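You operate a simulated robot arm through the tools that you are given. There is no shell and no other tool. Be economical: measure what you need, move in short steps, check, and stop when the job is done.

The job below is to be done with a simulated two-armed robot. You get a single attempt, and the scene is never put back.

JOB
Start the single machine, stop it as soon as it stitches, then finish the towel at 900 stitches a minute.
Fine: leave the speed dial until you have stopped; one press of the red button; wait till the run ends.

The check looks at the end state, three seconds after you hand in, the way a careful person would. Anything else that was tipped, shoved, dropped, spilled or broken makes it a failure. Flat cloth is picked up by pressing the open fingertips on it (5 to 10 N) and closing them slowly along it; thin cloth reads only 2 to 8 mm in the jaws.

ROBOT AND FRAMES
Two 7-joint arms with fingered hands on one trunk, on a base that drives. Base frame: it is fixed to the floor where the robot stands at the start and does not move with it; the origin is under the middle of the robot, x ahead of it, y to its left, z up. Readings come in mm, degrees, newtons and seconds.
The left shoulder is at the start at [70, 169, 1320], the right one opposite. With the tool pointing down near the work surface each hand reaches from about 220 to 680 mm from the robot's upright axis, wherever it stands, measured 20 degrees to its own side. Places, roughly: single head [500, -400, 1300]; single machine [700, -500, 1000]; small control panel [300, -600, 1300]; speed dial of the small panel [200, -600, 1300]. Payload 3.4 kg a hand.
The TCP of each hand is the grasp point between the finger pads, 23 mm short of the fingertips. In the tool frame z runs along the fingers and y along their closing line. The gripper opens to 116 mm. The gripper's body begins 65 mm behind the TCP. The gripper is a hand of 4 fingers: y runs from the thumb to the fingers, the wrist lies at [0, 0, -211] in the tool frame, and closing takes about 1.5 s.
Orientation is that of the tool frame in the base frame, as a unit quaternion [w, x, y, z]. With the fingers straight down and closing along the base's y, the tool's x points along the base's -x, its y along +y and its z along -z.

CONTROLS
- The arms move only by the tool send_rows. It takes "left_series", "right_series" or both (then of equal length, played together; a hand with none holds still); each is a list of rows, each a list of 3 entries, a list of its own where there are three numbers: the opening, from 0 (shut) to 1 (fully open), then the shift along the base's x, y, z in mm, then the turn, a rotation vector about the base's x, y, z in degrees. In form: [[jaw, [tx, ty, tz], [ax, ay, az]], ...]. A call has 1 to 8 rows; each row is the pose to reach, as a shift and turn from the pose commanded when the call began. Rows are played at 5 a second. More than 50 mm and 8.6 degrees between two rows, or a gripper value outside its range, and nothing of the call is played. Where a pose cannot be reached the arm comes as near as it can. A force on the tool above 40 N (or 10 N above the force at the start of the call, whichever is more), or a blocked arm, ends the call early, and 0.2 s more pass. The fingers move at their own pace (about 153 mm/s each) and stop on an object; they squeeze with about 33 N. The grip force told is the motor's: it shows also when the fingers shut on nothing. Time passes only in rows, and 0.2 s behind the last, so rows that repeat a pose let the fingers close. It gives the time, the measured TCP pose, the force on the tool (base axes), the opening and the grip force at its end, in the units of the frame above (readings bear some noise), with the torque about the TCP (base axes, N m) and any sound that the robot's microphone picked up.
- Cameras (640 x 400 px; columns grow to the right, rows downward): "scene" is now at [117.8, -59.9, 1564.6]; the picture's right is [-0.68, -0.73, 0.00], its down [-0.32, 0.30, -0.90] and it looks along [0.66, -0.61, -0.44] (base axes); focal length 214 px, centre (320, 200). "left" rides on the left gripper at [-69, 1, -90] in its tool frame; the picture's right is [-0.01, -1.00, 0.00], its down [0.79, -0.01, -0.61] and it looks along [0.61, -0.01, 0.79] (tool axes); focal length 251 px, centre (320, 200). "right" rides on the right gripper at [69, 0, -90] in its tool frame; the picture's right is [-0.01, 1.00, 0.00], its down [-0.79, -0.01, -0.61] and it looks along [-0.61, 0.00, 0.79] (tool axes); focal length 251 px, centre (320, 200). There is no depth. A picture from a camera that has moved, and an enlarged one, comes with that camera's place and axes in the base frame and with its lens.
- camera(camera): a new picture of that camera. The clock stands still meanwhile.
- slide_trunk(by): slides the trunk up (or, below 0, down) by that many mm; the arms and the scene camera ride with it, the base frame stays. It gives what a move gives, with no picture.
- roll_base(legs): drives the robot by 1 to 6 legs, each [ahead, left, turn to the left] in mm, mm and degrees, along the robot's own axes; the way and the turn of a leg run together, so that a leg with both is an arc; at most 1500 mm and 180 degrees a leg. The arms and the cameras ride along, it lands a little off, and it stops where it bumps. It gives what a move gives.
- preshape(shape, hand): the hand has 4 fingers and takes this shape, open, in about a second: jaw (thumb against the fingers, like two jaws); tri (thumb and two fingers); tip (a fingertip pinch); poke (one finger out to press); point (the index stretched); flat (the hand flat); cup (the hand cupped); fist (a fist). The gripper value then closes the fingers along that shape, each until it touches; the sizes above hold for jaw. It gives what a move gives, with no picture.
- head_to(pan, tilt): turns the head with the scene camera to pan (to the left, within 86 degrees either way) and tilt (down, from -29 to 69), counted from straight ahead of the robot. It gives what a move gives.
- close_up(camera, box): a new picture of the part [left, top, right, bottom] of that camera's present view, enlarged. The clock stands still meanwhile.
- job_done(): hands the job in; it is judged then, once.

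Work in short steps. Places have to be worked out from the pictures, the camera data and where the tool is seen: move nearer, look again, correct. Check each grasp and each placing, and mend what went wrong. You have 120 turns and 92 pictures in all, those below and enlarged ones among them. Open the grippers and draw the arms clear of the work before you hand the job in, unless the task says otherwise; then end with one line.

The tools are called after "Emit:" as a command line: name --argument value ..., lists and objects as JSON in quotes. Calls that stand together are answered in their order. send_rows: Moves the arms, as the interface text tells. Its arguments: {"type":"object","properties":{"left_series":{"type":"array","items":{"type":"array"}},"right_series":{"type":"array","items":{"type":"array"}}},"required":[]} The other tools are called the same way: slide_trunk (by) slides the trunk up or down; preshape (shape, hand) gives the hand a shape; roll_base (legs) drives the base; head_to (pan, tilt) turns the head that bears the scene camera; camera (camera) takes a picture; close_up (camera, box) takes an enlarged picture of a part of a camera's view; job_done () hands the job in.

At the start:

```text
time_s: 0.0
left_tcp_pos: [407.0, -52.6, 1426.1]
left_orientation: [0.0, 0.0, 1.0, 0.0]
left_force: [-0.9, 0.0, 0.4]
left_torque: [0.01, 0.0, -0.02]
left_gripper_width: 115.9
left_gripper_force: 0.0
left_shape: jaw
right_tcp_pos: [315.4, -472.1, 1394.6]
right_orientation: [0.0, 0.0, 1.0, 0.0]
right_force: [0.5, 0.0, 0.2]
right_torque: [0.0, -0.01, -0.05]
right_gripper_width: 116.0
right_gripper_force: 0.1
right_shape: jaw
trunk travel left (down, up): [-825.0, 115.0]
robot x, y, heading: [1.0, -0.6, 0.2]
head pan, tilt: [-42.7, 26.1]
```

scene: 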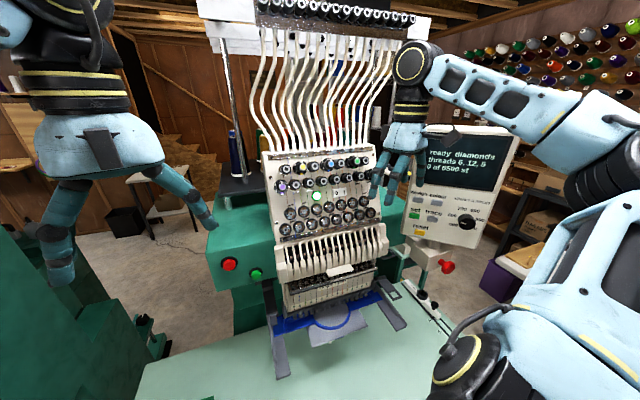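
right: 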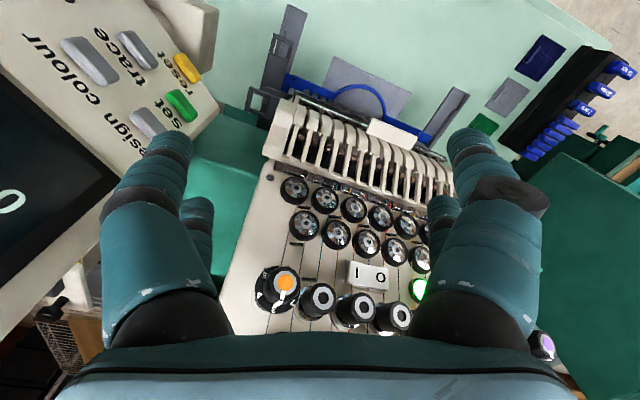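
left: 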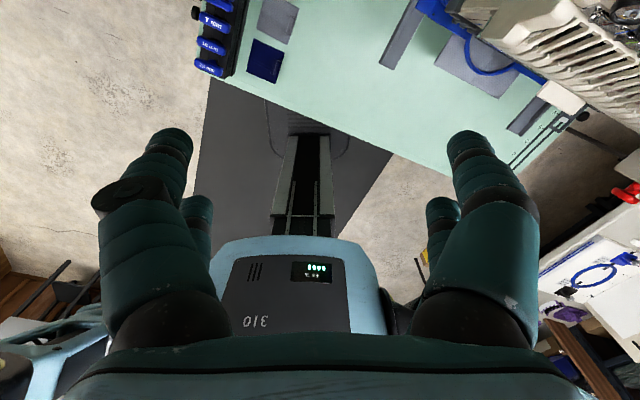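

The scene shows the single machine with red and green buttons at its left front, and the panel with a dial at the right. I take enlarged views of both.

Emit:
close_up --camera "scene" --box '[380, 110, 540, 290]'

Emit:
close_up --camera "scene" --box '[200, 140, 420, 380]'

```text
2.22 times, centred on (460, 200) of scene
camera zoom: at [117.8, -59.9, 1564.6], right [-0.68, -0.73, 0.0], down [-0.32, 0.3, -0.9], along [0.66, -0.61, -0.44], focal length 477 px, centre (9, 200)
```

zoom: 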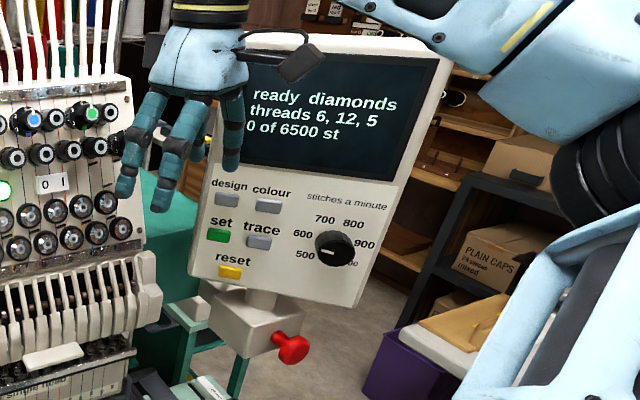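

```text
1.67 times, centred on (310, 260) of scene
camera zoom: at [117.8, -59.9, 1564.6], right [-0.68, -0.73, 0.0], down [-0.32, 0.3, -0.9], along [0.66, -0.61, -0.44], focal length 358 px, centre (337, 100)
```

zoom: 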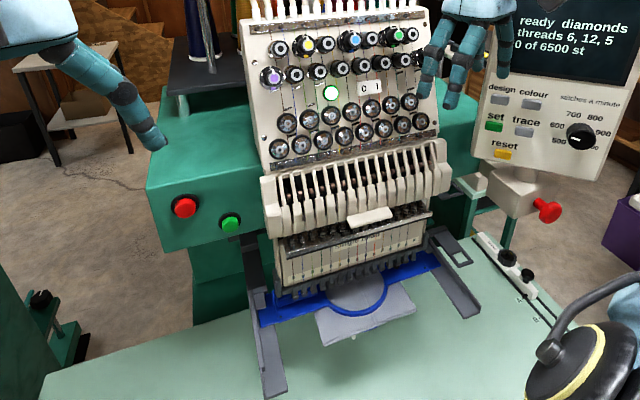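

I'll shape the left hand to press and tilt it forward so its camera looks over the fingers toward the machine's buttons.

Emit:
preshape --hand "left" --shape "poke"

Emit:
send_rows --left_series '[[1, [0, 5, -15], [0, -8, 0]], [1, [-5, 10, -30], [0, -16, 0]], [1, [-10, 15, -45], [0, -24, 0]], [1, [-15, 20, -60], [0, -32, 0]], [1, [-20, 25, -80], [0, -40, 0]], [1, [-20, 30, -100], [0, -48, 0]], [1, [-20, 35, -120], [0, -56, 0]], [1, [-20, 40, -140], [0, -64, 0]]]'

Emit:
send_rows --left_series '[[1, [0, 0, -20], [0, -8, 0]], [1, [0, 0, -40], [0, -16, 0]], [1, [0, 0, -50], [0, -24, 0]], [1, [0, 0, -60], [0, -26, 0]]]'

Emit:
send_rows --left_series '[[1, [0, 0, 0], [0, 0, -8]], [1, [0, 0, 0], [0, 0, -16]], [1, [0, 0, 0], [0, 0, -24]], [1, [0, 0, 0], [0, 0, -32]], [1, [0, 0, 0], [0, 0, -40]], [1, [0, 0, 0], [0, 0, -46]]]'

Emit:
camera --camera "left"

Emit:
camera --camera "scene"

```text
time_s: 0.9
left_tcp_pos: [407.3, -52.3, 1425.2]
left_orientation: [-0.001, 0.0, 1.0, 0.0]
left_force: [-0.5, 0.6, -0.2]
left_torque: [0.01, -0.01, 0.02]
left_gripper_width: 0.2
left_gripper_force: 0.0
left_shape: poke
right_tcp_pos: [315.1, -471.8, 1395.3]
right_orientation: [0.0, 0.0, 1.0, 0.0]
right_force: [-1.1, -0.6, 0.4]
right_torque: [0.0, 0.0, 0.0]
right_gripper_width: 115.9
right_gripper_force: 0.0
right_shape: jaw
trunk travel left (down, up): [-825.0, 115.0]
robot x, y, heading: [2.3, -1.2, 0.3]
head pan, tilt: [-42.7, 26.1]
```

```text
time_s: 2.7
left_tcp_pos: [387.5, -11.7, 1284.7]
left_orientation: [0.531, 0.0, 0.847, -0.001]
left_force: [-0.2, -0.7, -0.1]
left_torque: [0.01, 0.01, 0.0]
left_gripper_width: 0.3
left_gripper_force: 0.0
left_shape: poke
right_tcp_pos: [316.7, -471.6, 1394.7]
right_orientation: [0.0, -0.001, 1.0, 0.001]
right_force: [0.6, 0.3, 0.4]
right_torque: [0.01, -0.01, 0.02]
right_gripper_width: 116.1
right_gripper_force: 0.0
right_shape: jaw
trunk travel left (down, up): [-825.0, 115.0]
robot x, y, heading: [-1.8, -3.1, 0.3]
head pan, tilt: [-42.7, 26.1]
```

```text
time_s: 3.7
left_tcp_pos: [387.7, -11.0, 1226.6]
left_orientation: [0.708, 0.001, 0.707, -0.001]
left_force: [-0.4, -1.2, -0.1]
left_torque: [0.04, -0.02, -0.01]
left_gripper_width: 0.1
left_gripper_force: 0.1
left_shape: poke
right_tcp_pos: [315.1, -470.9, 1394.5]
right_orientation: [0.001, 0.0, 1.0, 0.001]
right_force: [0.7, 0.2, -0.4]
right_torque: [-0.01, 0.0, -0.03]
right_gripper_width: 115.9
right_gripper_force: 0.1
right_shape: jaw
trunk travel left (down, up): [-825.0, 115.0]
robot x, y, heading: [0.4, 0.3, 0.0]
head pan, tilt: [-42.7, 26.1]
```

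```text
time_s: 5.1
left_tcp_pos: [361.4, -85.7, 1260.1]
left_orientation: [0.668, 0.225, 0.664, -0.251]
left_force: [0.7, -0.3, 0.1]
left_torque: [0.0, 0.02, 0.01]
left_gripper_width: 0.0
left_gripper_force: 0.1
left_shape: poke
left hand out of reach, approached as far as the arm can: row 3, 4, 5, 6
right_tcp_pos: [316.0, -470.3, 1395.7]
right_orientation: [0.0, -0.001, 1.0, 0.0]
right_force: [0.1, 0.6, -0.8]
right_torque: [0.01, 0.01, 0.0]
right_gripper_width: 116.0
right_gripper_force: 0.0
right_shape: jaw
trunk travel left (down, up): [-825.0, 115.0]
robot x, y, heading: [-0.2, -0.3, 0.1]
head pan, tilt: [-42.7, 26.1]
```

```text
86 pictures are left
camera left: at [291.6, -23.6, 1326.5], right [-0.63, -0.77, 0.04], down [-0.48, 0.35, -0.81], along [0.61, -0.53, -0.59], focal length 251 px, centre (320, 200)
```

left: 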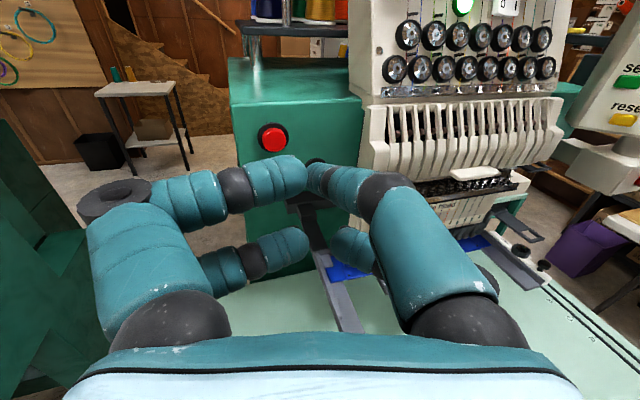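

```text
85 pictures are left
camera scene: at [117.7, -59.7, 1564.6], right [-0.68, -0.73, 0.0], down [-0.32, 0.3, -0.9], along [0.66, -0.61, -0.44], focal length 214 px, centre (320, 200)
```

scene: 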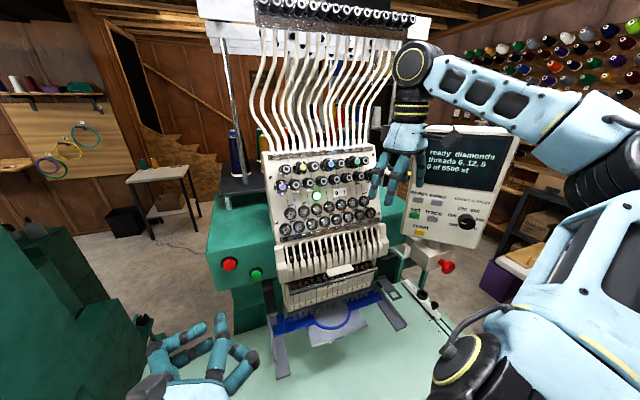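

The red button triangulates to about [547, -165, 1206]. I look at the hand's fingertips closely, and at the buttons, before going nearer.

Emit:
close_up --camera "left" --box '[220, 100, 420, 225]'

Emit:
close_up --camera "scene" --box '[130, 230, 290, 400]'

```text
3.20 times, centred on (320, 162) of left
camera zoom: at [291.6, -23.6, 1326.5], right [-0.63, -0.77, 0.04], down [-0.48, 0.35, -0.81], along [0.61, -0.53, -0.59], focal length 805 px, centre (320, 320)
```

zoom: 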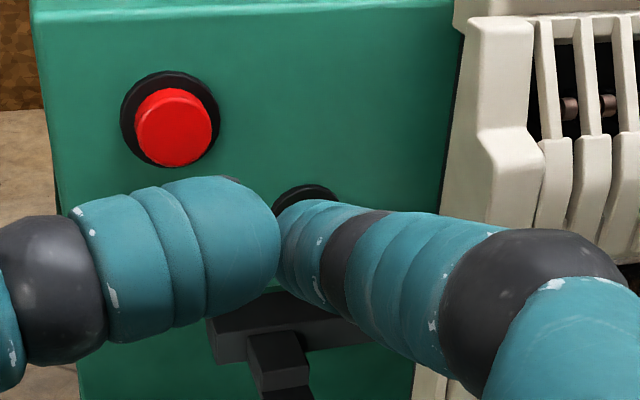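

```text
2.35 times, centred on (210, 315) of scene
camera zoom: at [117.7, -59.7, 1564.6], right [-0.68, -0.73, 0.0], down [-0.32, 0.3, -0.9], along [0.66, -0.61, -0.44], focal length 505 px, centre (579, -71)
```

zoom: 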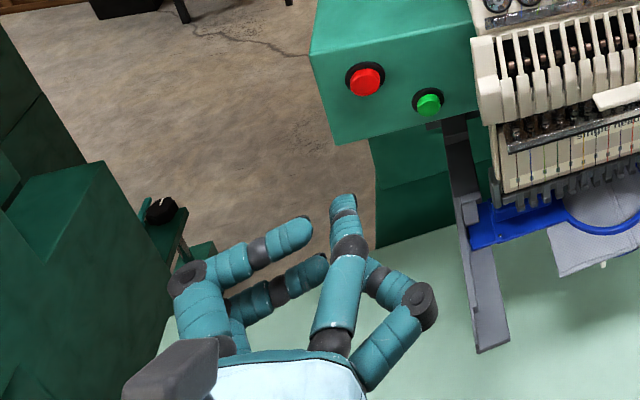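

The index tip lies about 25 mm ahead of the TCP. Green comes out near [529, -218, 1156], so the face looks almost along -x. I yaw the hand back and move it forward a little.

Emit:
send_rows --left_series '[[1, [10, 0, 0], [0, 0, 8]], [1, [25, 0, 0], [0, 0, 16]], [1, [35, 0, 0], [0, 0, 24]], [1, [45, 0, 0], [0, 0, 30]], [1, [45, 0, 0], [0, 0, 30]]]'

Emit:
camera --camera "left"

```text
time_s: 6.5
left_tcp_pos: [421.1, -73.3, 1280.7]
left_orientation: [0.71, 0.01, 0.7, -0.075]
left_force: [1.1, -0.1, 0.8]
left_torque: [0.02, 0.01, -0.01]
left_gripper_width: 0.2
left_gripper_force: 0.0
left_shape: poke
right_tcp_pos: [316.0, -471.0, 1394.7]
right_orientation: [0.0, 0.0, 1.0, 0.0]
right_force: [0.8, 0.7, -0.3]
right_torque: [0.01, 0.0, 0.01]
right_gripper_width: 115.9
right_gripper_force: 0.0
right_shape: jaw
trunk travel left (down, up): [-825.0, 115.0]
robot x, y, heading: [1.8, 2.6, 0.2]
head pan, tilt: [-42.7, 26.1]
stopped in row 5 (left hand): the arm was blocked; the commanded pose is now the measured one
```

```text
82 pictures are left
camera left: at [330.0, -53.9, 1346.8], right [-0.12, -0.99, 0.1], down [-0.6, -0.01, -0.8], along [0.79, -0.15, -0.59], focal length 251 px, centre (320, 200)
```

left: 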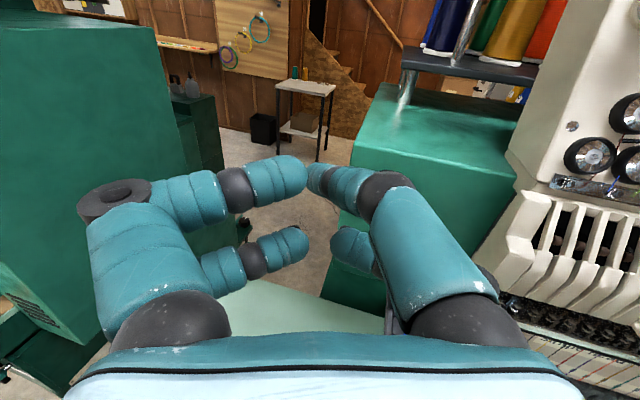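

The arm got blocked near the body limit, and the command was reset to the measured pose. I move lower and to the right in small steps, to see both buttons above the fingers.

Emit:
send_rows --left_series '[[1, [5, -20, -30], [0, 0, 0]], [1, [10, -35, -60], [0, 0, 0]], [1, [15, -50, -90], [0, 0, 0]], [1, [15, -65, -120], [0, 0, -3]], [1, [15, -80, -140], [0, 0, -6]]]'

Emit:
camera --camera "left"

Emit:
camera --camera "scene"

```text
time_s: 7.7
left_tcp_pos: [435.7, -144.6, 1147.0]
left_orientation: [0.703, 0.053, 0.7, -0.109]
left_force: [-0.1, 1.4, -0.8]
left_torque: [0.01, 0.0, 0.0]
left_gripper_width: 0.0
left_gripper_force: 0.0
left_shape: poke
left hand out of reach, approached as far as the arm can: row 5
right_tcp_pos: [317.8, -471.3, 1394.6]
right_orientation: [0.0, -0.001, 1.0, 0.001]
right_force: [-0.9, 0.1, 0.8]
right_torque: [-0.05, 0.0, 0.01]
right_gripper_width: 115.7
right_gripper_force: 0.1
right_shape: jaw
trunk travel left (down, up): [-825.0, 115.0]
robot x, y, heading: [2.5, -0.5, -0.2]
head pan, tilt: [-42.7, 26.1]
```

```text
81 pictures are left
camera left: at [348.8, -117.4, 1213.3], right [-0.23, -0.97, 0.09], down [-0.6, 0.07, -0.8], along [0.77, -0.24, -0.59], focal length 251 px, centre (320, 200)
```

left: 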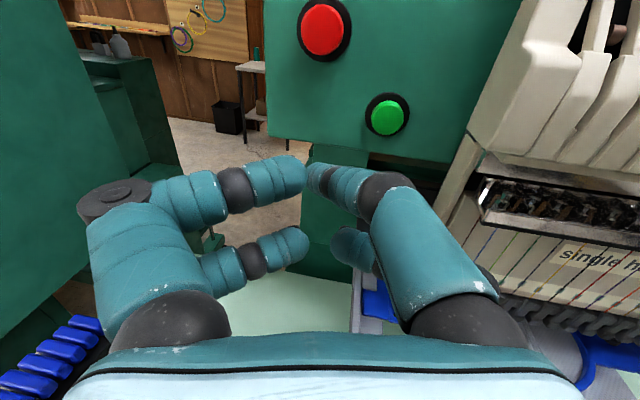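

```text
80 pictures are left
camera scene: at [118.5, -59.6, 1564.6], right [-0.68, -0.73, 0.0], down [-0.32, 0.3, -0.9], along [0.66, -0.61, -0.44], focal length 214 px, centre (320, 200)
```

scene: 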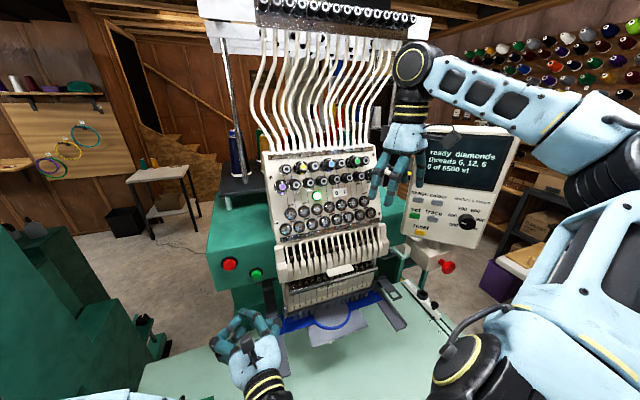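

Both buttons are now placed: red ≈ [547, -166, 1205], green ≈ [530, -221, 1153], push direction about 17° to the right of +x. I move to stand roughly 30 mm off green.

Emit:
send_rows --left_series '[[1, [12, -20, 2], [0, 0, 0]], [1, [24, -40, 4], [0, 0, -2]], [1, [36, -60, 6], [0, 0, -4]], [1, [36, -60, 6], [0, 0, -4]]]'

Emit:
camera --camera "left"

Emit:
close_up --camera "scene" --box '[180, 230, 310, 390]'

```text
time_s: 8.7
left_tcp_pos: [476.1, -181.8, 1175.9]
left_orientation: [0.699, 0.075, 0.699, -0.134]
left_force: [-0.8, -1.2, 0.0]
left_torque: [-0.01, 0.0, 0.0]
left_gripper_width: 0.1
left_gripper_force: 0.0
left_shape: poke
left hand out of reach, approached as far as the arm can: row 1, 2, 3, 4
right_tcp_pos: [316.9, -471.6, 1394.1]
right_orientation: [0.0, 0.0, 1.0, -0.001]
right_force: [-0.1, -0.3, 0.4]
right_torque: [-0.01, 0.02, -0.02]
right_gripper_width: 116.0
right_gripper_force: 0.1
right_shape: jaw
trunk travel left (down, up): [-825.0, 115.0]
robot x, y, heading: [-1.8, -2.6, -0.1]
head pan, tilt: [-42.7, 26.1]
```

```text
79 pictures are left
camera left: at [389.5, -147.9, 1241.9], right [-0.29, -0.95, 0.09], down [-0.59, 0.11, -0.8], along [0.75, -0.29, -0.59], focal length 251 px, centre (320, 200)
```

left: 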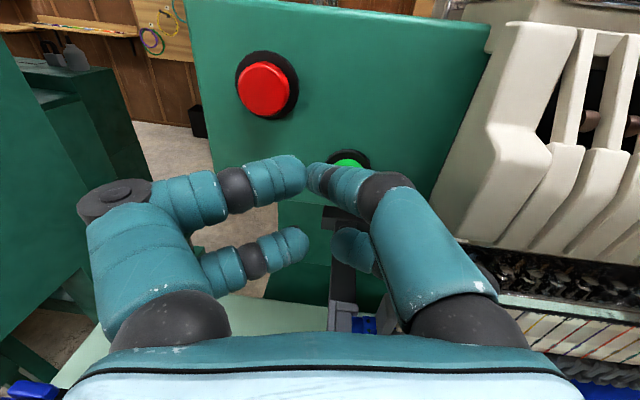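

```text
2.50 times, centred on (245, 310) of scene
camera zoom: at [117.9, -59.9, 1564.6], right [-0.68, -0.73, 0.0], down [-0.32, 0.3, -0.9], along [0.66, -0.61, -0.44], focal length 536 px, centre (508, -75)
```

zoom: 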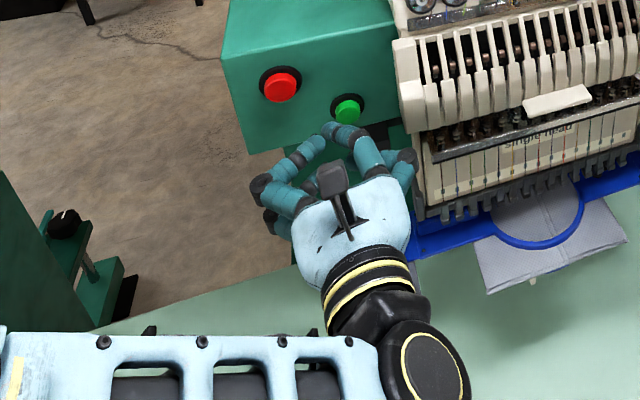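

The left arm is at a limit with the fingers level. I pitch the finger about 32° downward, which lifts the wrist, and try to regain the offset.

Emit:
send_rows --left_series '[[1, [-10, 0, 5], [2.1, 7.7, 0]], [1, [-15, 0, 10], [4.2, 15.4, 0]], [1, [-15, 0, 10], [6.3, 23.1, 0]], [1, [-15, 0, 10], [8.4, 30.8, 0]], [1, [-15, 0, 10], [8.4, 30.8, 0]]]'

Emit:
camera --camera "left"

```text
time_s: 9.9
left_tcp_pos: [459.5, -182.2, 1186.4]
left_orientation: [0.482, 0.088, 0.866, -0.099]
left_force: [-0.2, -0.7, -0.8]
left_torque: [0.0, 0.04, 0.01]
left_gripper_width: 0.0
left_gripper_force: 0.1
left_shape: poke
right_tcp_pos: [316.0, -471.4, 1395.2]
right_orientation: [0.001, 0.0, 1.0, 0.0]
right_force: [0.4, 0.2, 0.4]
right_torque: [0.0, 0.02, -0.01]
right_gripper_width: 116.0
right_gripper_force: 0.1
right_shape: jaw
trunk travel left (down, up): [-825.0, 115.0]
robot x, y, heading: [-1.0, 1.0, -0.1]
head pan, tilt: [-42.7, 26.1]
```

```text
77 pictures are left
camera left: at [421.7, -160.7, 1289.8], right [-0.24, -0.97, 0.09], down [-0.91, 0.19, -0.36], along [0.33, -0.17, -0.93], focal length 251 px, centre (320, 200)
```

left: 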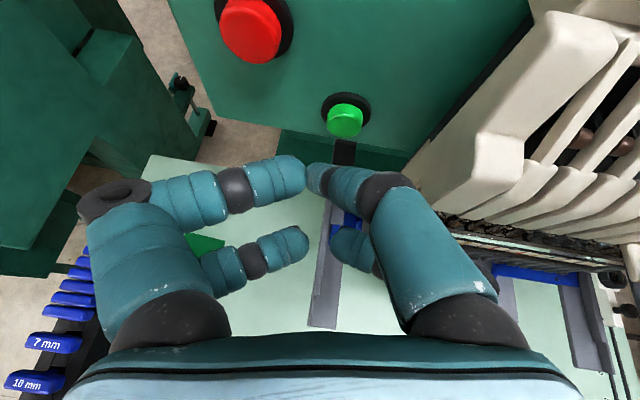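

The pose is fully reached now. The fingertip is about [480, -189, 1173], so I move it to about 15 mm before green.

Emit:
send_rows --left_series '[[1, [8, -13, -10], [0, 0, 0]], [1, [16, -25, -19], [0, 0, 0]], [1, [28, -25, -19], [0, 0, 0]], [1, [28, -25, -19], [0, 0, 0]]]'

Emit:
camera --camera "left"

Emit:
close_up --camera "scene" --box '[200, 230, 310, 340]'

```text
time_s: 10.9
left_tcp_pos: [484.3, -204.6, 1169.6]
left_orientation: [0.484, 0.089, 0.865, -0.1]
left_force: [-10.7, 5.3, 1.3]
left_torque: [-0.02, 0.01, -0.56]
left_gripper_width: 0.0
left_gripper_force: 0.0
left_shape: poke
right_tcp_pos: [313.5, -469.1, 1396.2]
right_orientation: [0.001, 0.0, 1.0, -0.002]
right_force: [0.1, 0.0, 0.2]
right_torque: [0.0, 0.0, 0.01]
right_gripper_width: 116.0
right_gripper_force: 0.1
right_shape: jaw
trunk travel left (down, up): [-825.0, 115.0]
robot x, y, heading: [1.5, -2.1, -0.1]
head pan, tilt: [-42.7, 26.1]
```

```text
76 pictures are left
camera left: at [445.9, -183.9, 1272.5], right [-0.25, -0.96, 0.09], down [-0.91, 0.2, -0.37], along [0.34, -0.18, -0.93], focal length 251 px, centre (320, 200)
```

left: 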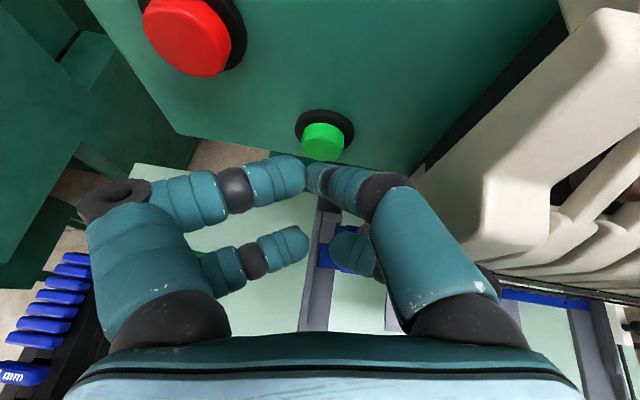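

```text
3.64 times, centred on (255, 285) of scene
camera zoom: at [113.8, -57.5, 1565.1], right [-0.68, -0.73, 0.0], down [-0.32, 0.3, -0.9], along [0.66, -0.61, -0.44], focal length 780 px, centre (556, -109)
```

zoom: 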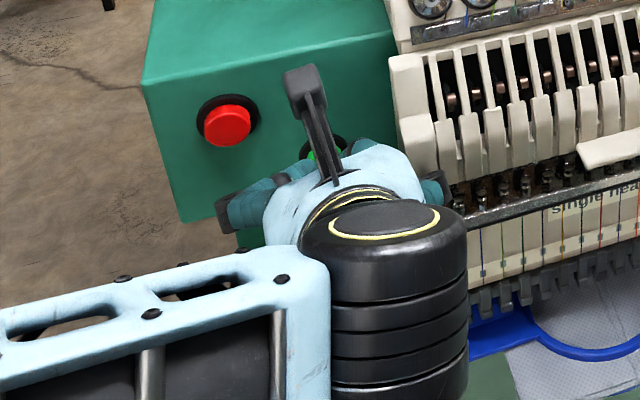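

The contact reads 12 N with a torque that places it about 60 mm right of the TCP: the hand's side is touching the head, not the button. I back off along the way I came.

Emit:
send_rows --left_series '[[1, [-15, 5, 3], [0, 0, 0]], [1, [-35, 25, 15], [0, 0, 0]], [1, [-50, 40, 20], [0, 0, 0]]]'

Emit:
preshape --hand "left" --shape "point"

Emit:
camera --camera "left"

Emit:
close_up --camera "scene" --box '[180, 230, 340, 390]'

```text
time_s: 11.7
left_tcp_pos: [437.9, -164.6, 1190.4]
left_orientation: [0.483, 0.088, 0.866, -0.099]
left_force: [-0.1, 0.4, -0.2]
left_torque: [0.0, 0.0, 0.01]
left_gripper_width: 0.0
left_gripper_force: 0.1
left_shape: poke
right_tcp_pos: [315.2, -471.2, 1395.5]
right_orientation: [0.0, 0.0, 1.0, 0.0]
right_force: [0.0, 0.1, 0.2]
right_torque: [-0.02, -0.02, -0.02]
right_gripper_width: 116.2
right_gripper_force: 0.1
right_shape: jaw
trunk travel left (down, up): [-825.0, 115.0]
robot x, y, heading: [-0.8, 0.6, -0.1]
head pan, tilt: [-42.7, 26.1]
```

```text
time_s: 12.6
left_tcp_pos: [438.9, -167.7, 1188.5]
left_orientation: [0.482, 0.089, 0.866, -0.099]
left_force: [0.6, 0.8, 0.2]
left_torque: [0.02, 0.01, 0.0]
left_gripper_width: 0.0
left_gripper_force: 0.0
left_shape: point
right_tcp_pos: [316.4, -471.1, 1395.9]
right_orientation: [0.0, 0.0, 1.0, 0.001]
right_force: [0.4, 0.3, -1.1]
right_torque: [0.01, 0.02, 0.01]
right_gripper_width: 115.7
right_gripper_force: 0.1
right_shape: jaw
trunk travel left (down, up): [-825.0, 115.0]
robot x, y, heading: [-1.1, -3.2, 0.0]
head pan, tilt: [-42.7, 26.1]
```

```text
74 pictures are left
camera left: at [400.2, -146.2, 1292.6], right [-0.24, -0.97, 0.09], down [-0.91, 0.19, -0.36], along [0.33, -0.17, -0.93], focal length 251 px, centre (320, 200)
```

left: 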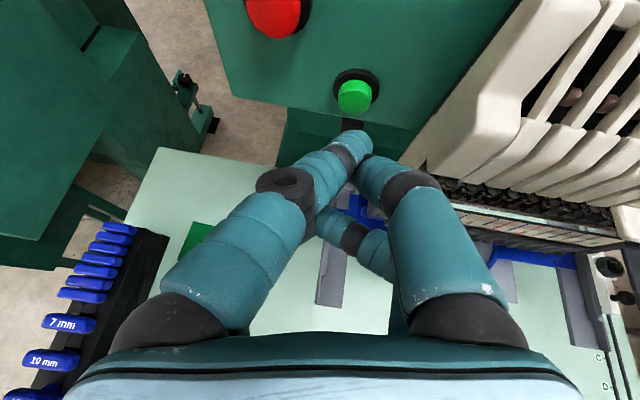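

```text
2.50 times, centred on (260, 310) of scene
camera zoom: at [118.1, -60.3, 1564.6], right [-0.68, -0.73, 0.0], down [-0.32, 0.3, -0.9], along [0.66, -0.61, -0.44], focal length 536 px, centre (470, -75)
```

zoom: 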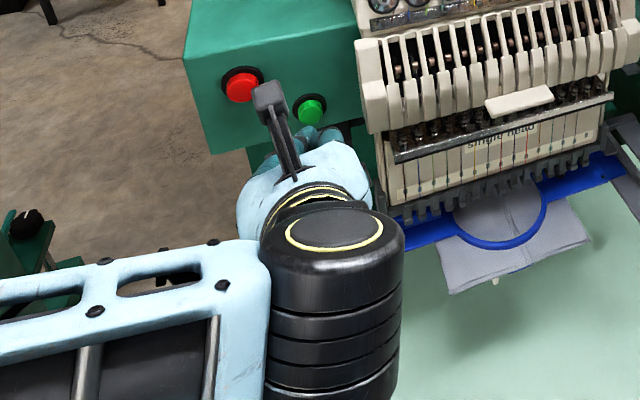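

The point shape is slimmer on the head side, and its tip reaches about 50 mm ahead and 20 mm right of the TCP. I yaw 24° more to the right so the hand's right side stays clear of the head.

Emit:
send_rows --left_series '[[1, [0, 8, 0], [0, 0, -8]], [1, [0, 16, 0], [0, 0, -16]], [1, [0, 24, 0], [0, 0, -24]], [1, [0, 24, 0], [0, 0, -24]]]'

Emit:
camera --camera "left"

Emit:
close_up --camera "scene" --box '[180, 230, 340, 390]'

```text
time_s: 13.6
left_tcp_pos: [438.3, -142.2, 1189.2]
left_orientation: [0.451, 0.268, 0.828, -0.198]
left_force: [-0.9, 0.0, 0.3]
left_torque: [-0.01, 0.01, -0.01]
left_gripper_width: 0.0
left_gripper_force: 0.0
left_shape: point
right_tcp_pos: [316.7, -471.0, 1393.3]
right_orientation: [0.0, 0.0, 1.0, 0.001]
right_force: [0.6, -0.6, 0.0]
right_torque: [-0.01, 0.0, 0.0]
right_gripper_width: 116.0
right_gripper_force: 0.0
right_shape: jaw
trunk travel left (down, up): [-825.0, 115.0]
robot x, y, heading: [1.7, 1.3, 0.2]
head pan, tilt: [-42.7, 26.1]
```

```text
72 pictures are left
camera left: at [410.6, -108.4, 1291.9], right [-0.62, -0.78, 0.09], down [-0.75, 0.55, -0.36], along [0.23, -0.3, -0.93], focal length 251 px, centre (320, 200)
```

left: 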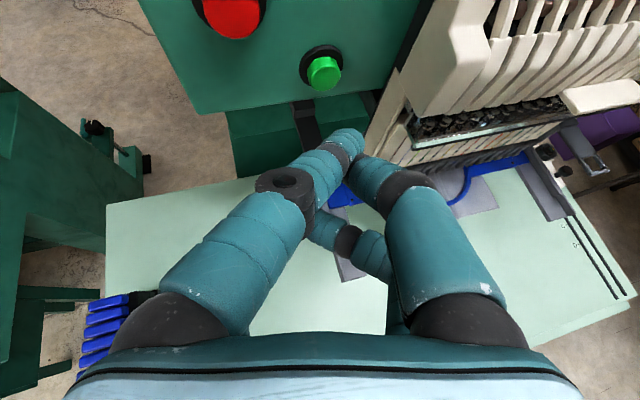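

```text
2.50 times, centred on (260, 310) of scene
camera zoom: at [117.7, -60.3, 1564.6], right [-0.68, -0.73, 0.0], down [-0.32, 0.3, -0.9], along [0.66, -0.61, -0.44], focal length 536 px, centre (470, -75)
```

zoom: 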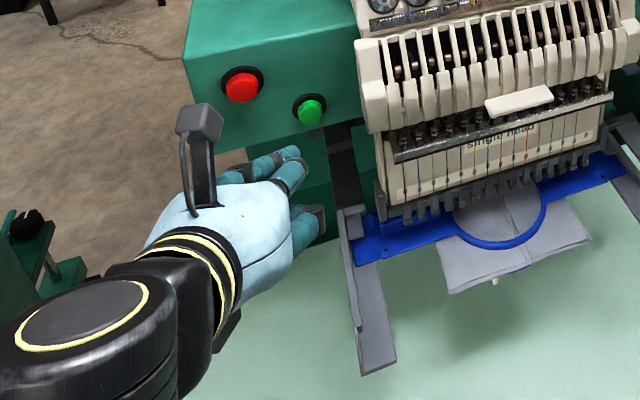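

The yawed pose is reachable. I enlarge both views to find which finger is stretched and how far its tip reaches.

Emit:
close_up --camera "left" --box '[240, 30, 440, 230]'

Emit:
close_up --camera "scene" --box '[225, 270, 285, 330]'

```text
2.00 times, centred on (340, 130) of left
camera zoom: at [410.6, -108.4, 1291.9], right [-0.62, -0.78, 0.09], down [-0.75, 0.55, -0.36], along [0.23, -0.3, -0.93], focal length 503 px, centre (280, 340)
```

zoom: 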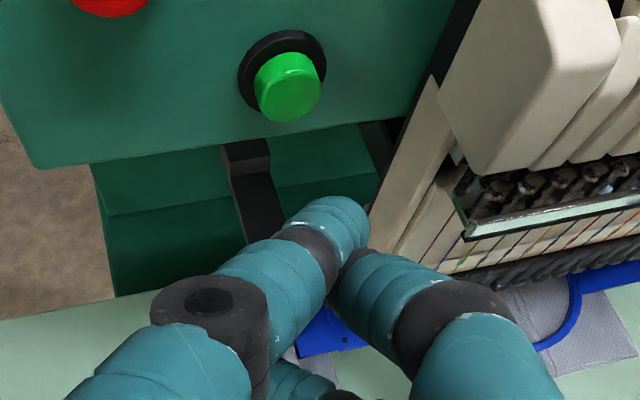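

```text
6.67 times, centred on (255, 300) of scene
camera zoom: at [117.7, -60.3, 1564.6], right [-0.68, -0.73, 0.0], down [-0.32, 0.3, -0.9], along [0.66, -0.61, -0.44], focal length 1430 px, centre (753, -467)
```

zoom: 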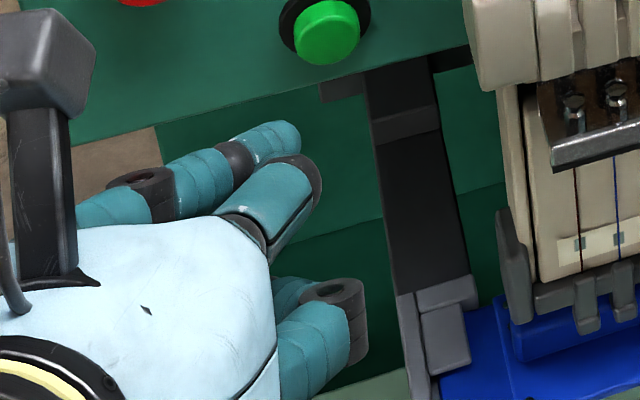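

The stretched tip comes out at tool [-17, -16, 25], well ahead of the other fingers. I pitch another 14° down to draw the thumb back and move halfway toward green.

Emit:
send_rows --left_series '[[1, [0, 0, 0], [4.6, 5.2, 0]], [1, [8, -10, -6], [9.3, 10.5, 0]], [1, [20, -25, -18], [9.3, 10.5, 0]], [1, [30, -38, -30], [9.3, 10.5, 0]], [1, [30, -38, -30], [9.3, 10.5, 0]]]'

Emit:
close_up --camera "left" --box '[240, 30, 440, 230]'

Emit:
close_up --camera "scene" --box '[225, 255, 305, 335]'

```text
time_s: 14.8
left_tcp_pos: [466.5, -179.8, 1157.1]
left_orientation: [0.351, 0.284, 0.879, -0.154]
left_force: [0.4, 0.0, 0.0]
left_torque: [-0.01, 0.01, -0.02]
left_gripper_width: 0.0
left_gripper_force: 0.0
left_shape: point
right_tcp_pos: [315.3, -470.9, 1396.1]
right_orientation: [0.0, 0.0, 1.0, 0.0]
right_force: [0.1, 0.7, 0.5]
right_torque: [-0.01, -0.01, 0.01]
right_gripper_width: 116.0
right_gripper_force: 0.1
right_shape: jaw
trunk travel left (down, up): [-825.0, 115.0]
robot x, y, heading: [-2.6, -0.8, -0.2]
head pan, tilt: [-42.7, 26.1]
```

```text
2.00 times, centred on (340, 130) of left
camera zoom: at [459.6, -163.4, 1268.2], right [-0.6, -0.8, 0.08], down [-0.8, 0.59, -0.13], along [0.06, -0.14, -0.99], focal length 503 px, centre (280, 340)
```

zoom: 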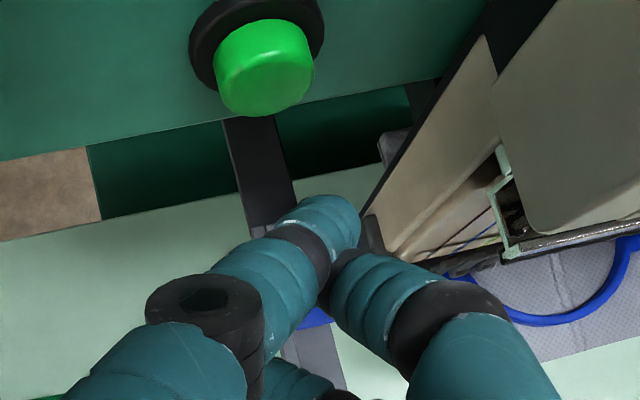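

```text
5.00 times, centred on (265, 295) of scene
camera zoom: at [117.6, -59.8, 1564.7], right [-0.68, -0.73, 0.0], down [-0.32, 0.3, -0.9], along [0.66, -0.61, -0.44], focal length 1072 px, centre (595, -275)
```

zoom: 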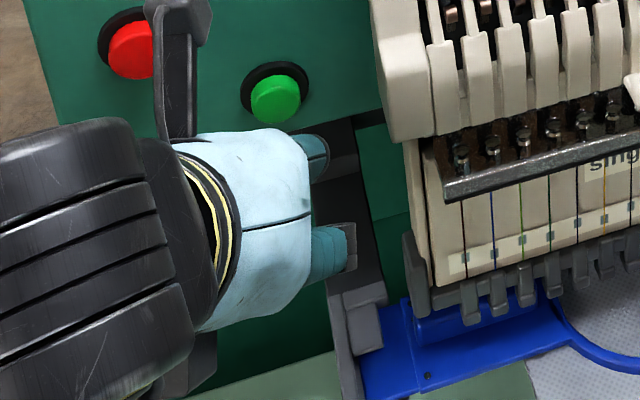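

Close by, the green cap comes out at [517, -212, 1163] and the tip is at about [478, -212, 1152]. I line the tip up 12 mm before the cap.

Emit:
send_rows --left_series '[[1, [5, 2, 11], [0, 0, 0]], [1, [15, 3, 11], [0, 0, 0]], [1, [25, 3, 11], [0, 0, 0]], [1, [25, 3, 11], [0, 0, 0]]]'

Emit:
close_up --camera "left" --box '[220, 30, 420, 230]'

Emit:
close_up --camera "scene" --box '[225, 255, 305, 335]'

```text
time_s: 15.8
left_tcp_pos: [494.7, -177.8, 1168.1]
left_orientation: [0.35, 0.283, 0.879, -0.154]
left_force: [-0.5, -0.5, -0.4]
left_torque: [-0.02, 0.03, 0.03]
left_gripper_width: 0.0
left_gripper_force: 0.1
left_shape: point
right_tcp_pos: [316.3, -470.9, 1393.7]
right_orientation: [-0.001, 0.001, 1.0, -0.001]
right_force: [-0.2, -0.2, 0.9]
right_torque: [0.01, 0.02, 0.0]
right_gripper_width: 116.0
right_gripper_force: 0.1
right_shape: jaw
trunk travel left (down, up): [-825.0, 115.0]
robot x, y, heading: [3.7, -0.7, 0.0]
head pan, tilt: [-42.7, 26.1]
```

```text
2.00 times, centred on (320, 130) of left
camera zoom: at [486.6, -160.7, 1279.5], right [-0.6, -0.8, 0.08], down [-0.8, 0.59, -0.13], along [0.06, -0.14, -0.99], focal length 503 px, centre (320, 340)
```

zoom: 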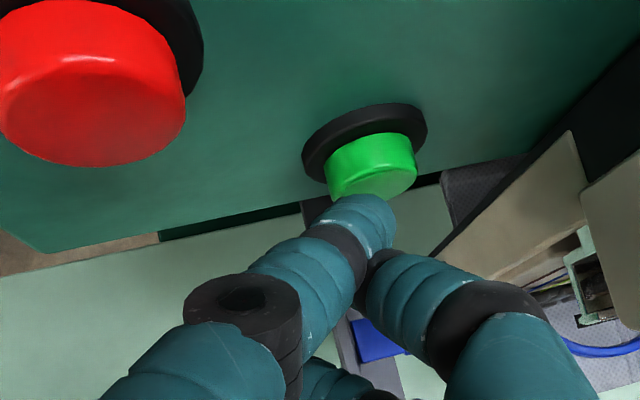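

```text
5.00 times, centred on (265, 295) of scene
camera zoom: at [117.7, -59.9, 1564.6], right [-0.68, -0.73, 0.0], down [-0.32, 0.3, -0.9], along [0.66, -0.61, -0.44], focal length 1072 px, centre (595, -275)
```

zoom: 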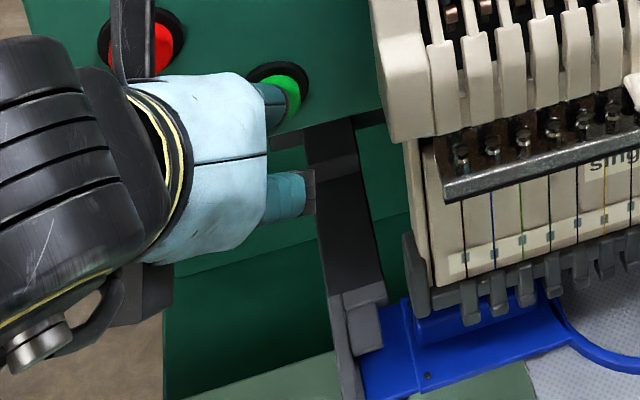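

The tip is right before the green cap. I press by about 19 mm of forward travel, draw back, and carry the finger across to a stand-off before red.

Emit:
send_rows --left_series '[[1, [9, -3, 0], [0, 0, 0]], [1, [18, -5, 0], [0, 0, 0]], [1, [18, -5, 0], [0, 0, 0]], [1, [-4, 1, 0], [0, 0, 0]], [1, [2, 25, 25], [0, 0, 0]], [1, [10, 47, 50], [0, 0, 0]]]'

Emit:
camera --camera "scene"

Emit:
close_up --camera "left" --box '[220, 30, 420, 230]'

```text
time_s: 17.2
left_tcp_pos: [504.0, -129.5, 1218.6]
left_orientation: [0.35, 0.283, 0.88, -0.153]
left_force: [-0.7, 0.1, 0.1]
left_torque: [-0.06, -0.01, 0.0]
left_gripper_width: 0.0
left_gripper_force: 0.0
left_shape: point
right_tcp_pos: [315.1, -472.0, 1395.5]
right_orientation: [-0.001, 0.001, 1.0, 0.0]
right_force: [-0.4, 0.4, -0.1]
right_torque: [-0.02, -0.03, 0.04]
right_gripper_width: 116.0
right_gripper_force: 0.1
right_shape: jaw
trunk travel left (down, up): [-825.0, 115.0]
robot x, y, heading: [-1.8, -2.9, -0.2]
head pan, tilt: [-42.7, 26.1]
```

```text
64 pictures are left
camera scene: at [118.1, -58.4, 1564.6], right [-0.68, -0.73, 0.0], down [-0.32, 0.3, -0.9], along [0.66, -0.61, -0.44], focal length 214 px, centre (320, 200)
```

scene: 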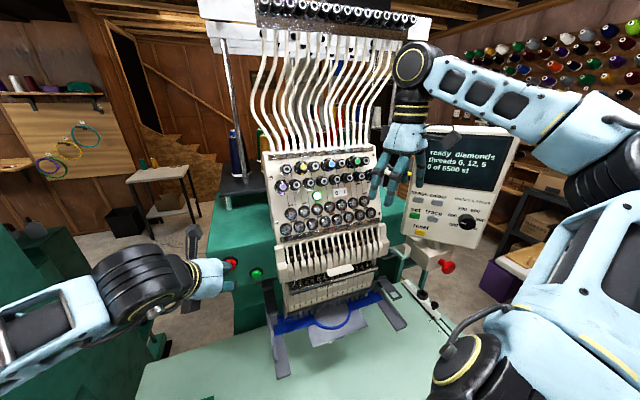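

```text
2.00 times, centred on (320, 130) of left
camera zoom: at [497.6, -112.5, 1329.8], right [-0.6, -0.8, 0.08], down [-0.8, 0.59, -0.13], along [0.06, -0.14, -0.99], focal length 503 px, centre (320, 340)
```

zoom: 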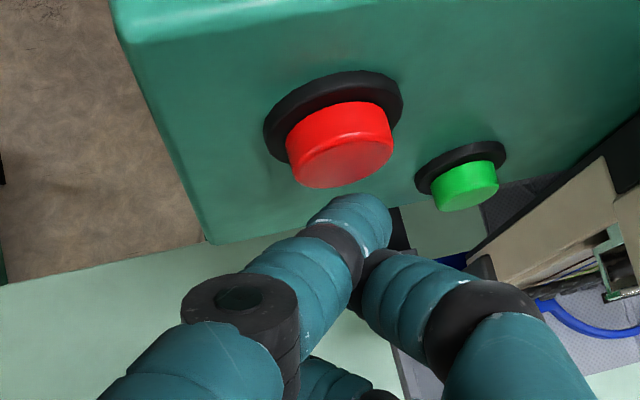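

The panel still reads ready and there was no sound, so the press was too shallow. The red stand-off looks well lined up. I go back to green and press in further, ending there to read the force.

Emit:
send_rows --left_series '[[1, [-12, -23, -25], [0, 0, 0]], [1, [-12, -46, -50], [0, 0, 0]], [1, [0, -50, -50], [0, 0, 0]], [1, [8, -52, -50], [0, 0, 0]], [1, [11, -53, -50], [0, 0, 0]], [1, [11, -53, -50], [0, 0, 0]]]'

Emit:
close_up --camera "left" --box '[220, 30, 420, 230]'

Emit:
close_up --camera "scene" --box '[390, 120, 520, 250]'

```text
time_s: 18.6
left_tcp_pos: [511.1, -182.8, 1170.8]
left_orientation: [0.352, 0.283, 0.879, -0.153]
left_force: [-7.2, 7.3, 1.6]
left_torque: [0.02, -0.04, -0.07]
left_gripper_width: 0.2
left_gripper_force: 0.0
left_shape: point
right_tcp_pos: [313.0, -467.4, 1396.1]
right_orientation: [0.001, -0.001, 1.0, -0.001]
right_force: [0.2, 0.3, 0.1]
right_torque: [-0.02, 0.03, 0.01]
right_gripper_width: 115.6
right_gripper_force: 0.0
right_shape: jaw
trunk travel left (down, up): [-825.0, 115.0]
robot x, y, heading: [-1.9, 1.4, -0.2]
head pan, tilt: [-42.7, 26.1]
```

```text
2.00 times, centred on (320, 130) of left
camera zoom: at [503.7, -165.0, 1280.7], right [-0.6, -0.8, 0.08], down [-0.8, 0.59, -0.13], along [0.06, -0.14, -0.99], focal length 503 px, centre (320, 340)
```

zoom: 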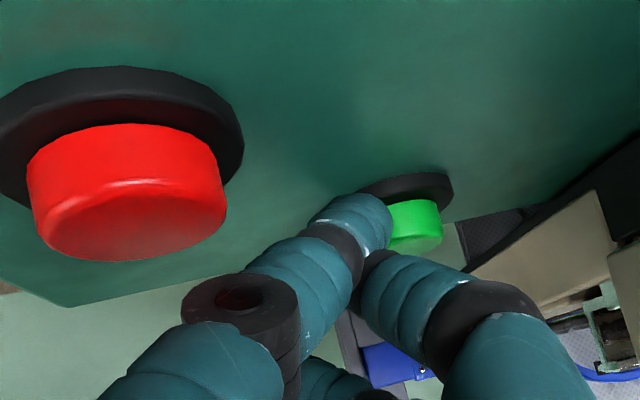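

```text
3.08 times, centred on (455, 185) of scene
camera zoom: at [114.5, -57.1, 1565.0], right [-0.68, -0.73, 0.0], down [-0.32, 0.3, -0.9], along [0.66, -0.61, -0.44], focal length 660 px, centre (-95, 246)
```

zoom: 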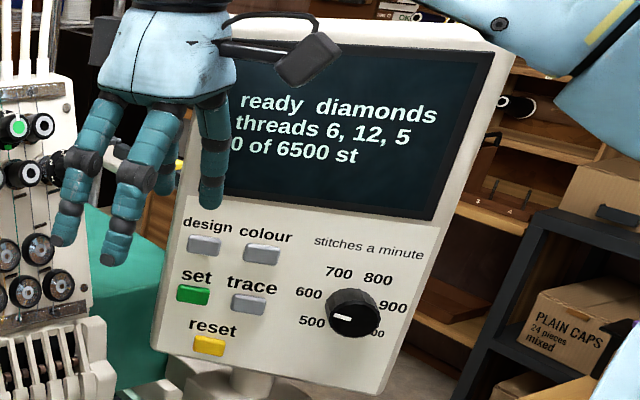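

The finger touched the cap's left edge: the cap shows to the right of the tip. I draw back, shift about 12 mm right and 4 mm down, and look again.

Emit:
send_rows --left_series '[[1, [-16, 5, 0], [0, 0, 0]], [1, [-20, -6.5, -4], [0, 0, 0]], [1, [-20, -6.5, -4], [0, 0, 0]]]'

Emit:
close_up --camera "left" --box '[270, 60, 400, 190]'

Emit:
close_up --camera "scene" --box '[225, 250, 285, 310]'

```text
time_s: 19.4
left_tcp_pos: [493.7, -192.3, 1164.4]
left_orientation: [0.351, 0.283, 0.88, -0.153]
left_force: [-2.0, -0.1, 0.5]
left_torque: [-0.02, 0.03, -0.05]
left_gripper_width: 0.0
left_gripper_force: 0.0
left_shape: point
right_tcp_pos: [316.0, -472.1, 1393.9]
right_orientation: [0.0, 0.0, 1.0, 0.001]
right_force: [0.5, 0.6, -0.2]
right_torque: [-0.04, 0.0, -0.01]
right_gripper_width: 115.9
right_gripper_force: 0.1
right_shape: jaw
trunk travel left (down, up): [-825.0, 115.0]
robot x, y, heading: [-0.3, -0.1, -0.1]
head pan, tilt: [-42.7, 26.1]
```

```text
3.08 times, centred on (335, 125) of left
camera zoom: at [485.9, -174.8, 1274.8], right [-0.6, -0.8, 0.08], down [-0.8, 0.59, -0.13], along [0.06, -0.14, -0.99], focal length 774 px, centre (274, 431)
```

zoom: 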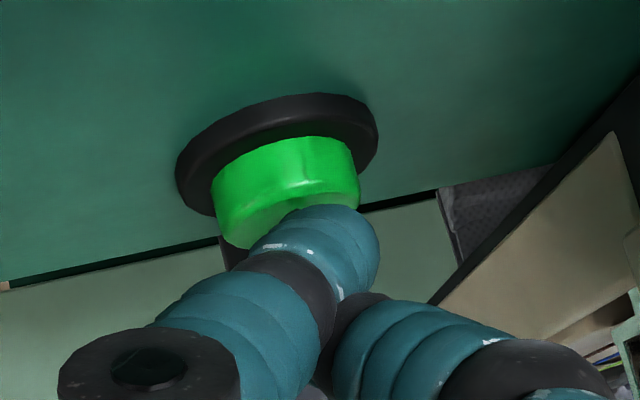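

```text
6.67 times, centred on (255, 280) of scene
camera zoom: at [118.2, -60.9, 1564.5], right [-0.68, -0.73, 0.0], down [-0.32, 0.3, -0.9], along [0.66, -0.61, -0.44], focal length 1430 px, centre (753, -333)
```

zoom: 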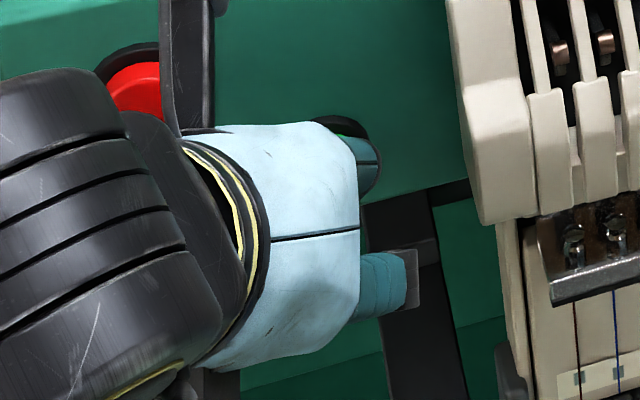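

From the left camera the tip now lies on the cap's axis, and the earlier contact force also suggests it is centred. I press about 25 mm forward, release, and go to the red stand-off in the same call.

Emit:
send_rows --left_series '[[1, [10, -2, 0], [0, 0, 0]], [1, [17, -4, 0], [0, 0, 0]], [1, [23, -6, 0], [0, 0, 0]], [1, [24, -6, 0], [0, 0, 0]], [1, [0, 0, 0], [0, 0, 0]], [1, [0, 31, 26], [0, 0, 0]], [1, [10, 62, 52], [0, 0, 0]]]'

Emit:
close_up --camera "scene" --box '[390, 120, 520, 250]'

Emit:
close_up --camera "left" --box '[270, 60, 400, 190]'

```text
time_s: 20.2
left_tcp_pos: [500.6, -191.9, 1166.2]
left_orientation: [0.348, 0.286, 0.879, -0.154]
left_force: [-22.7, 8.1, 1.0]
left_torque: [-0.44, -0.59, -0.32]
left_gripper_width: 0.0
left_gripper_force: 0.1
left_shape: point
right_tcp_pos: [305.7, -464.0, 1398.5]
right_orientation: [0.004, -0.001, 1.0, 0.0]
right_force: [-0.3, 0.6, 0.5]
right_torque: [0.01, 0.04, -0.03]
right_gripper_width: 115.7
right_gripper_force: 0.2
right_shape: jaw
trunk travel left (down, up): [-825.0, 115.0]
robot x, y, heading: [-2.4, 2.0, -0.2]
head pan, tilt: [-42.7, 26.1]
heard: click
stopped in row 4 (left hand): the force on the tool passed its limit at 42 N (the readings are from after the stop); the commanded pose is now the measured one
```

```text
3.08 times, centred on (455, 185) of scene
camera zoom: at [105.4, -52.7, 1566.0], right [-0.68, -0.73, 0.0], down [-0.32, 0.29, -0.9], along [0.66, -0.61, -0.43], focal length 660 px, centre (-95, 246)
```

zoom: 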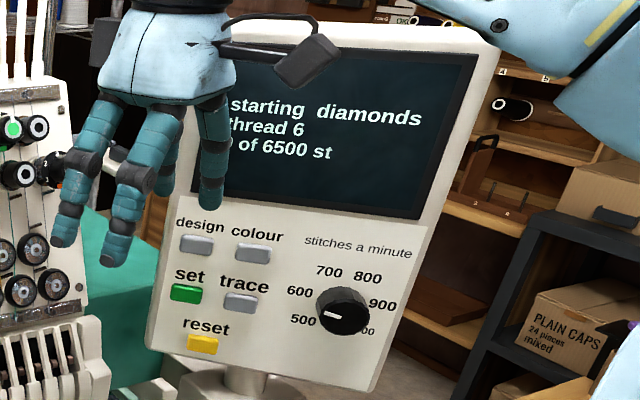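

```text
3.08 times, centred on (335, 125) of left
camera zoom: at [494.3, -175.2, 1276.3], right [-0.61, -0.79, 0.08], down [-0.79, 0.59, -0.13], along [0.05, -0.14, -0.99], focal length 774 px, centre (274, 431)
```

zoom: 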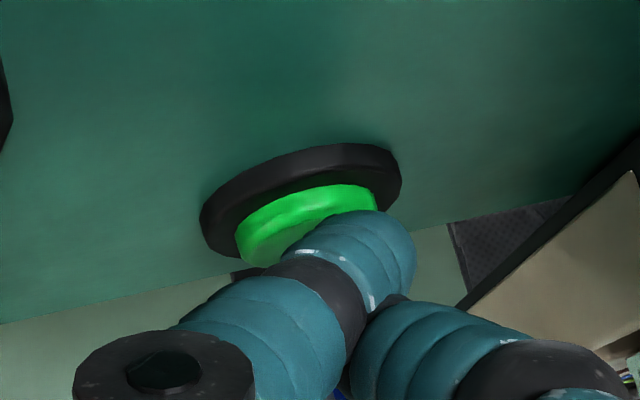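

A click was heard and the panel reads "starting", so green worked. I draw back and go to the red stand-off.

Emit:
send_rows --left_series '[[1, [-12, 4, 0], [0, 0, 0]], [1, [-6, 35, 26], [0, 0, 0]], [1, [3, 62, 51], [0, 0, 0]]]'

Emit:
close_up --camera "scene" --box '[390, 120, 520, 250]'

Emit:
close_up --camera "left" --box '[270, 60, 400, 190]'

```text
time_s: 21.0
left_tcp_pos: [513.5, -133.2, 1211.6]
left_orientation: [0.348, 0.285, 0.88, -0.153]
left_force: [-0.2, 0.1, -0.5]
left_torque: [-0.02, -0.05, -0.02]
left_gripper_width: 0.0
left_gripper_force: 0.0
left_shape: point
right_tcp_pos: [314.0, -467.9, 1394.2]
right_orientation: [0.0, -0.001, 1.0, 0.001]
right_force: [0.5, 0.7, -0.6]
right_torque: [-0.02, 0.01, -0.01]
right_gripper_width: 115.8
right_gripper_force: 0.0
right_shape: jaw
trunk travel left (down, up): [-825.0, 115.0]
robot x, y, heading: [-2.6, -2.6, 0.0]
head pan, tilt: [-42.7, 26.1]
```

```text
3.08 times, centred on (455, 185) of scene
camera zoom: at [115.3, -57.5, 1564.9], right [-0.68, -0.73, 0.0], down [-0.32, 0.3, -0.9], along [0.66, -0.61, -0.44], focal length 660 px, centre (-95, 246)
```

zoom: 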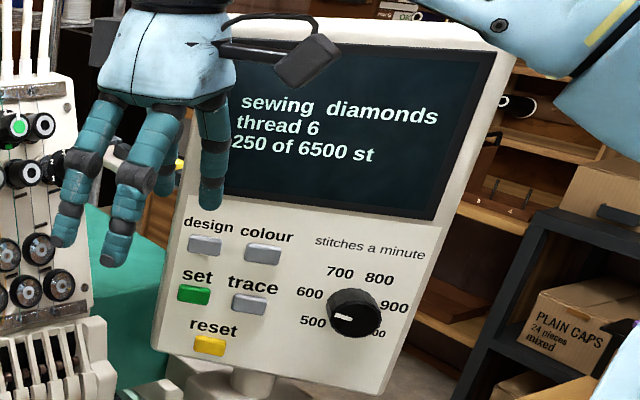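

```text
3.08 times, centred on (335, 125) of left
camera zoom: at [507.4, -116.6, 1322.2], right [-0.6, -0.8, 0.08], down [-0.8, 0.59, -0.12], along [0.05, -0.14, -0.99], focal length 774 px, centre (274, 431)
```

zoom: 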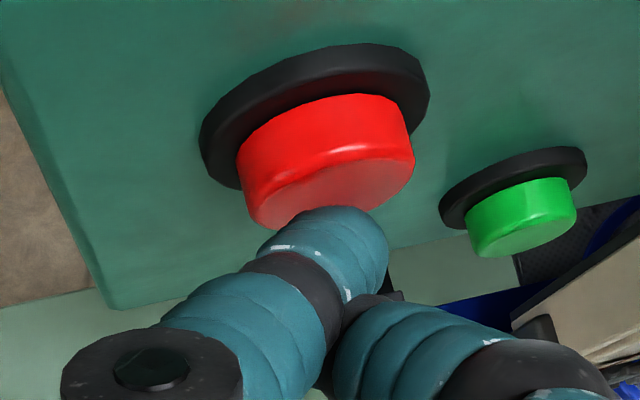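

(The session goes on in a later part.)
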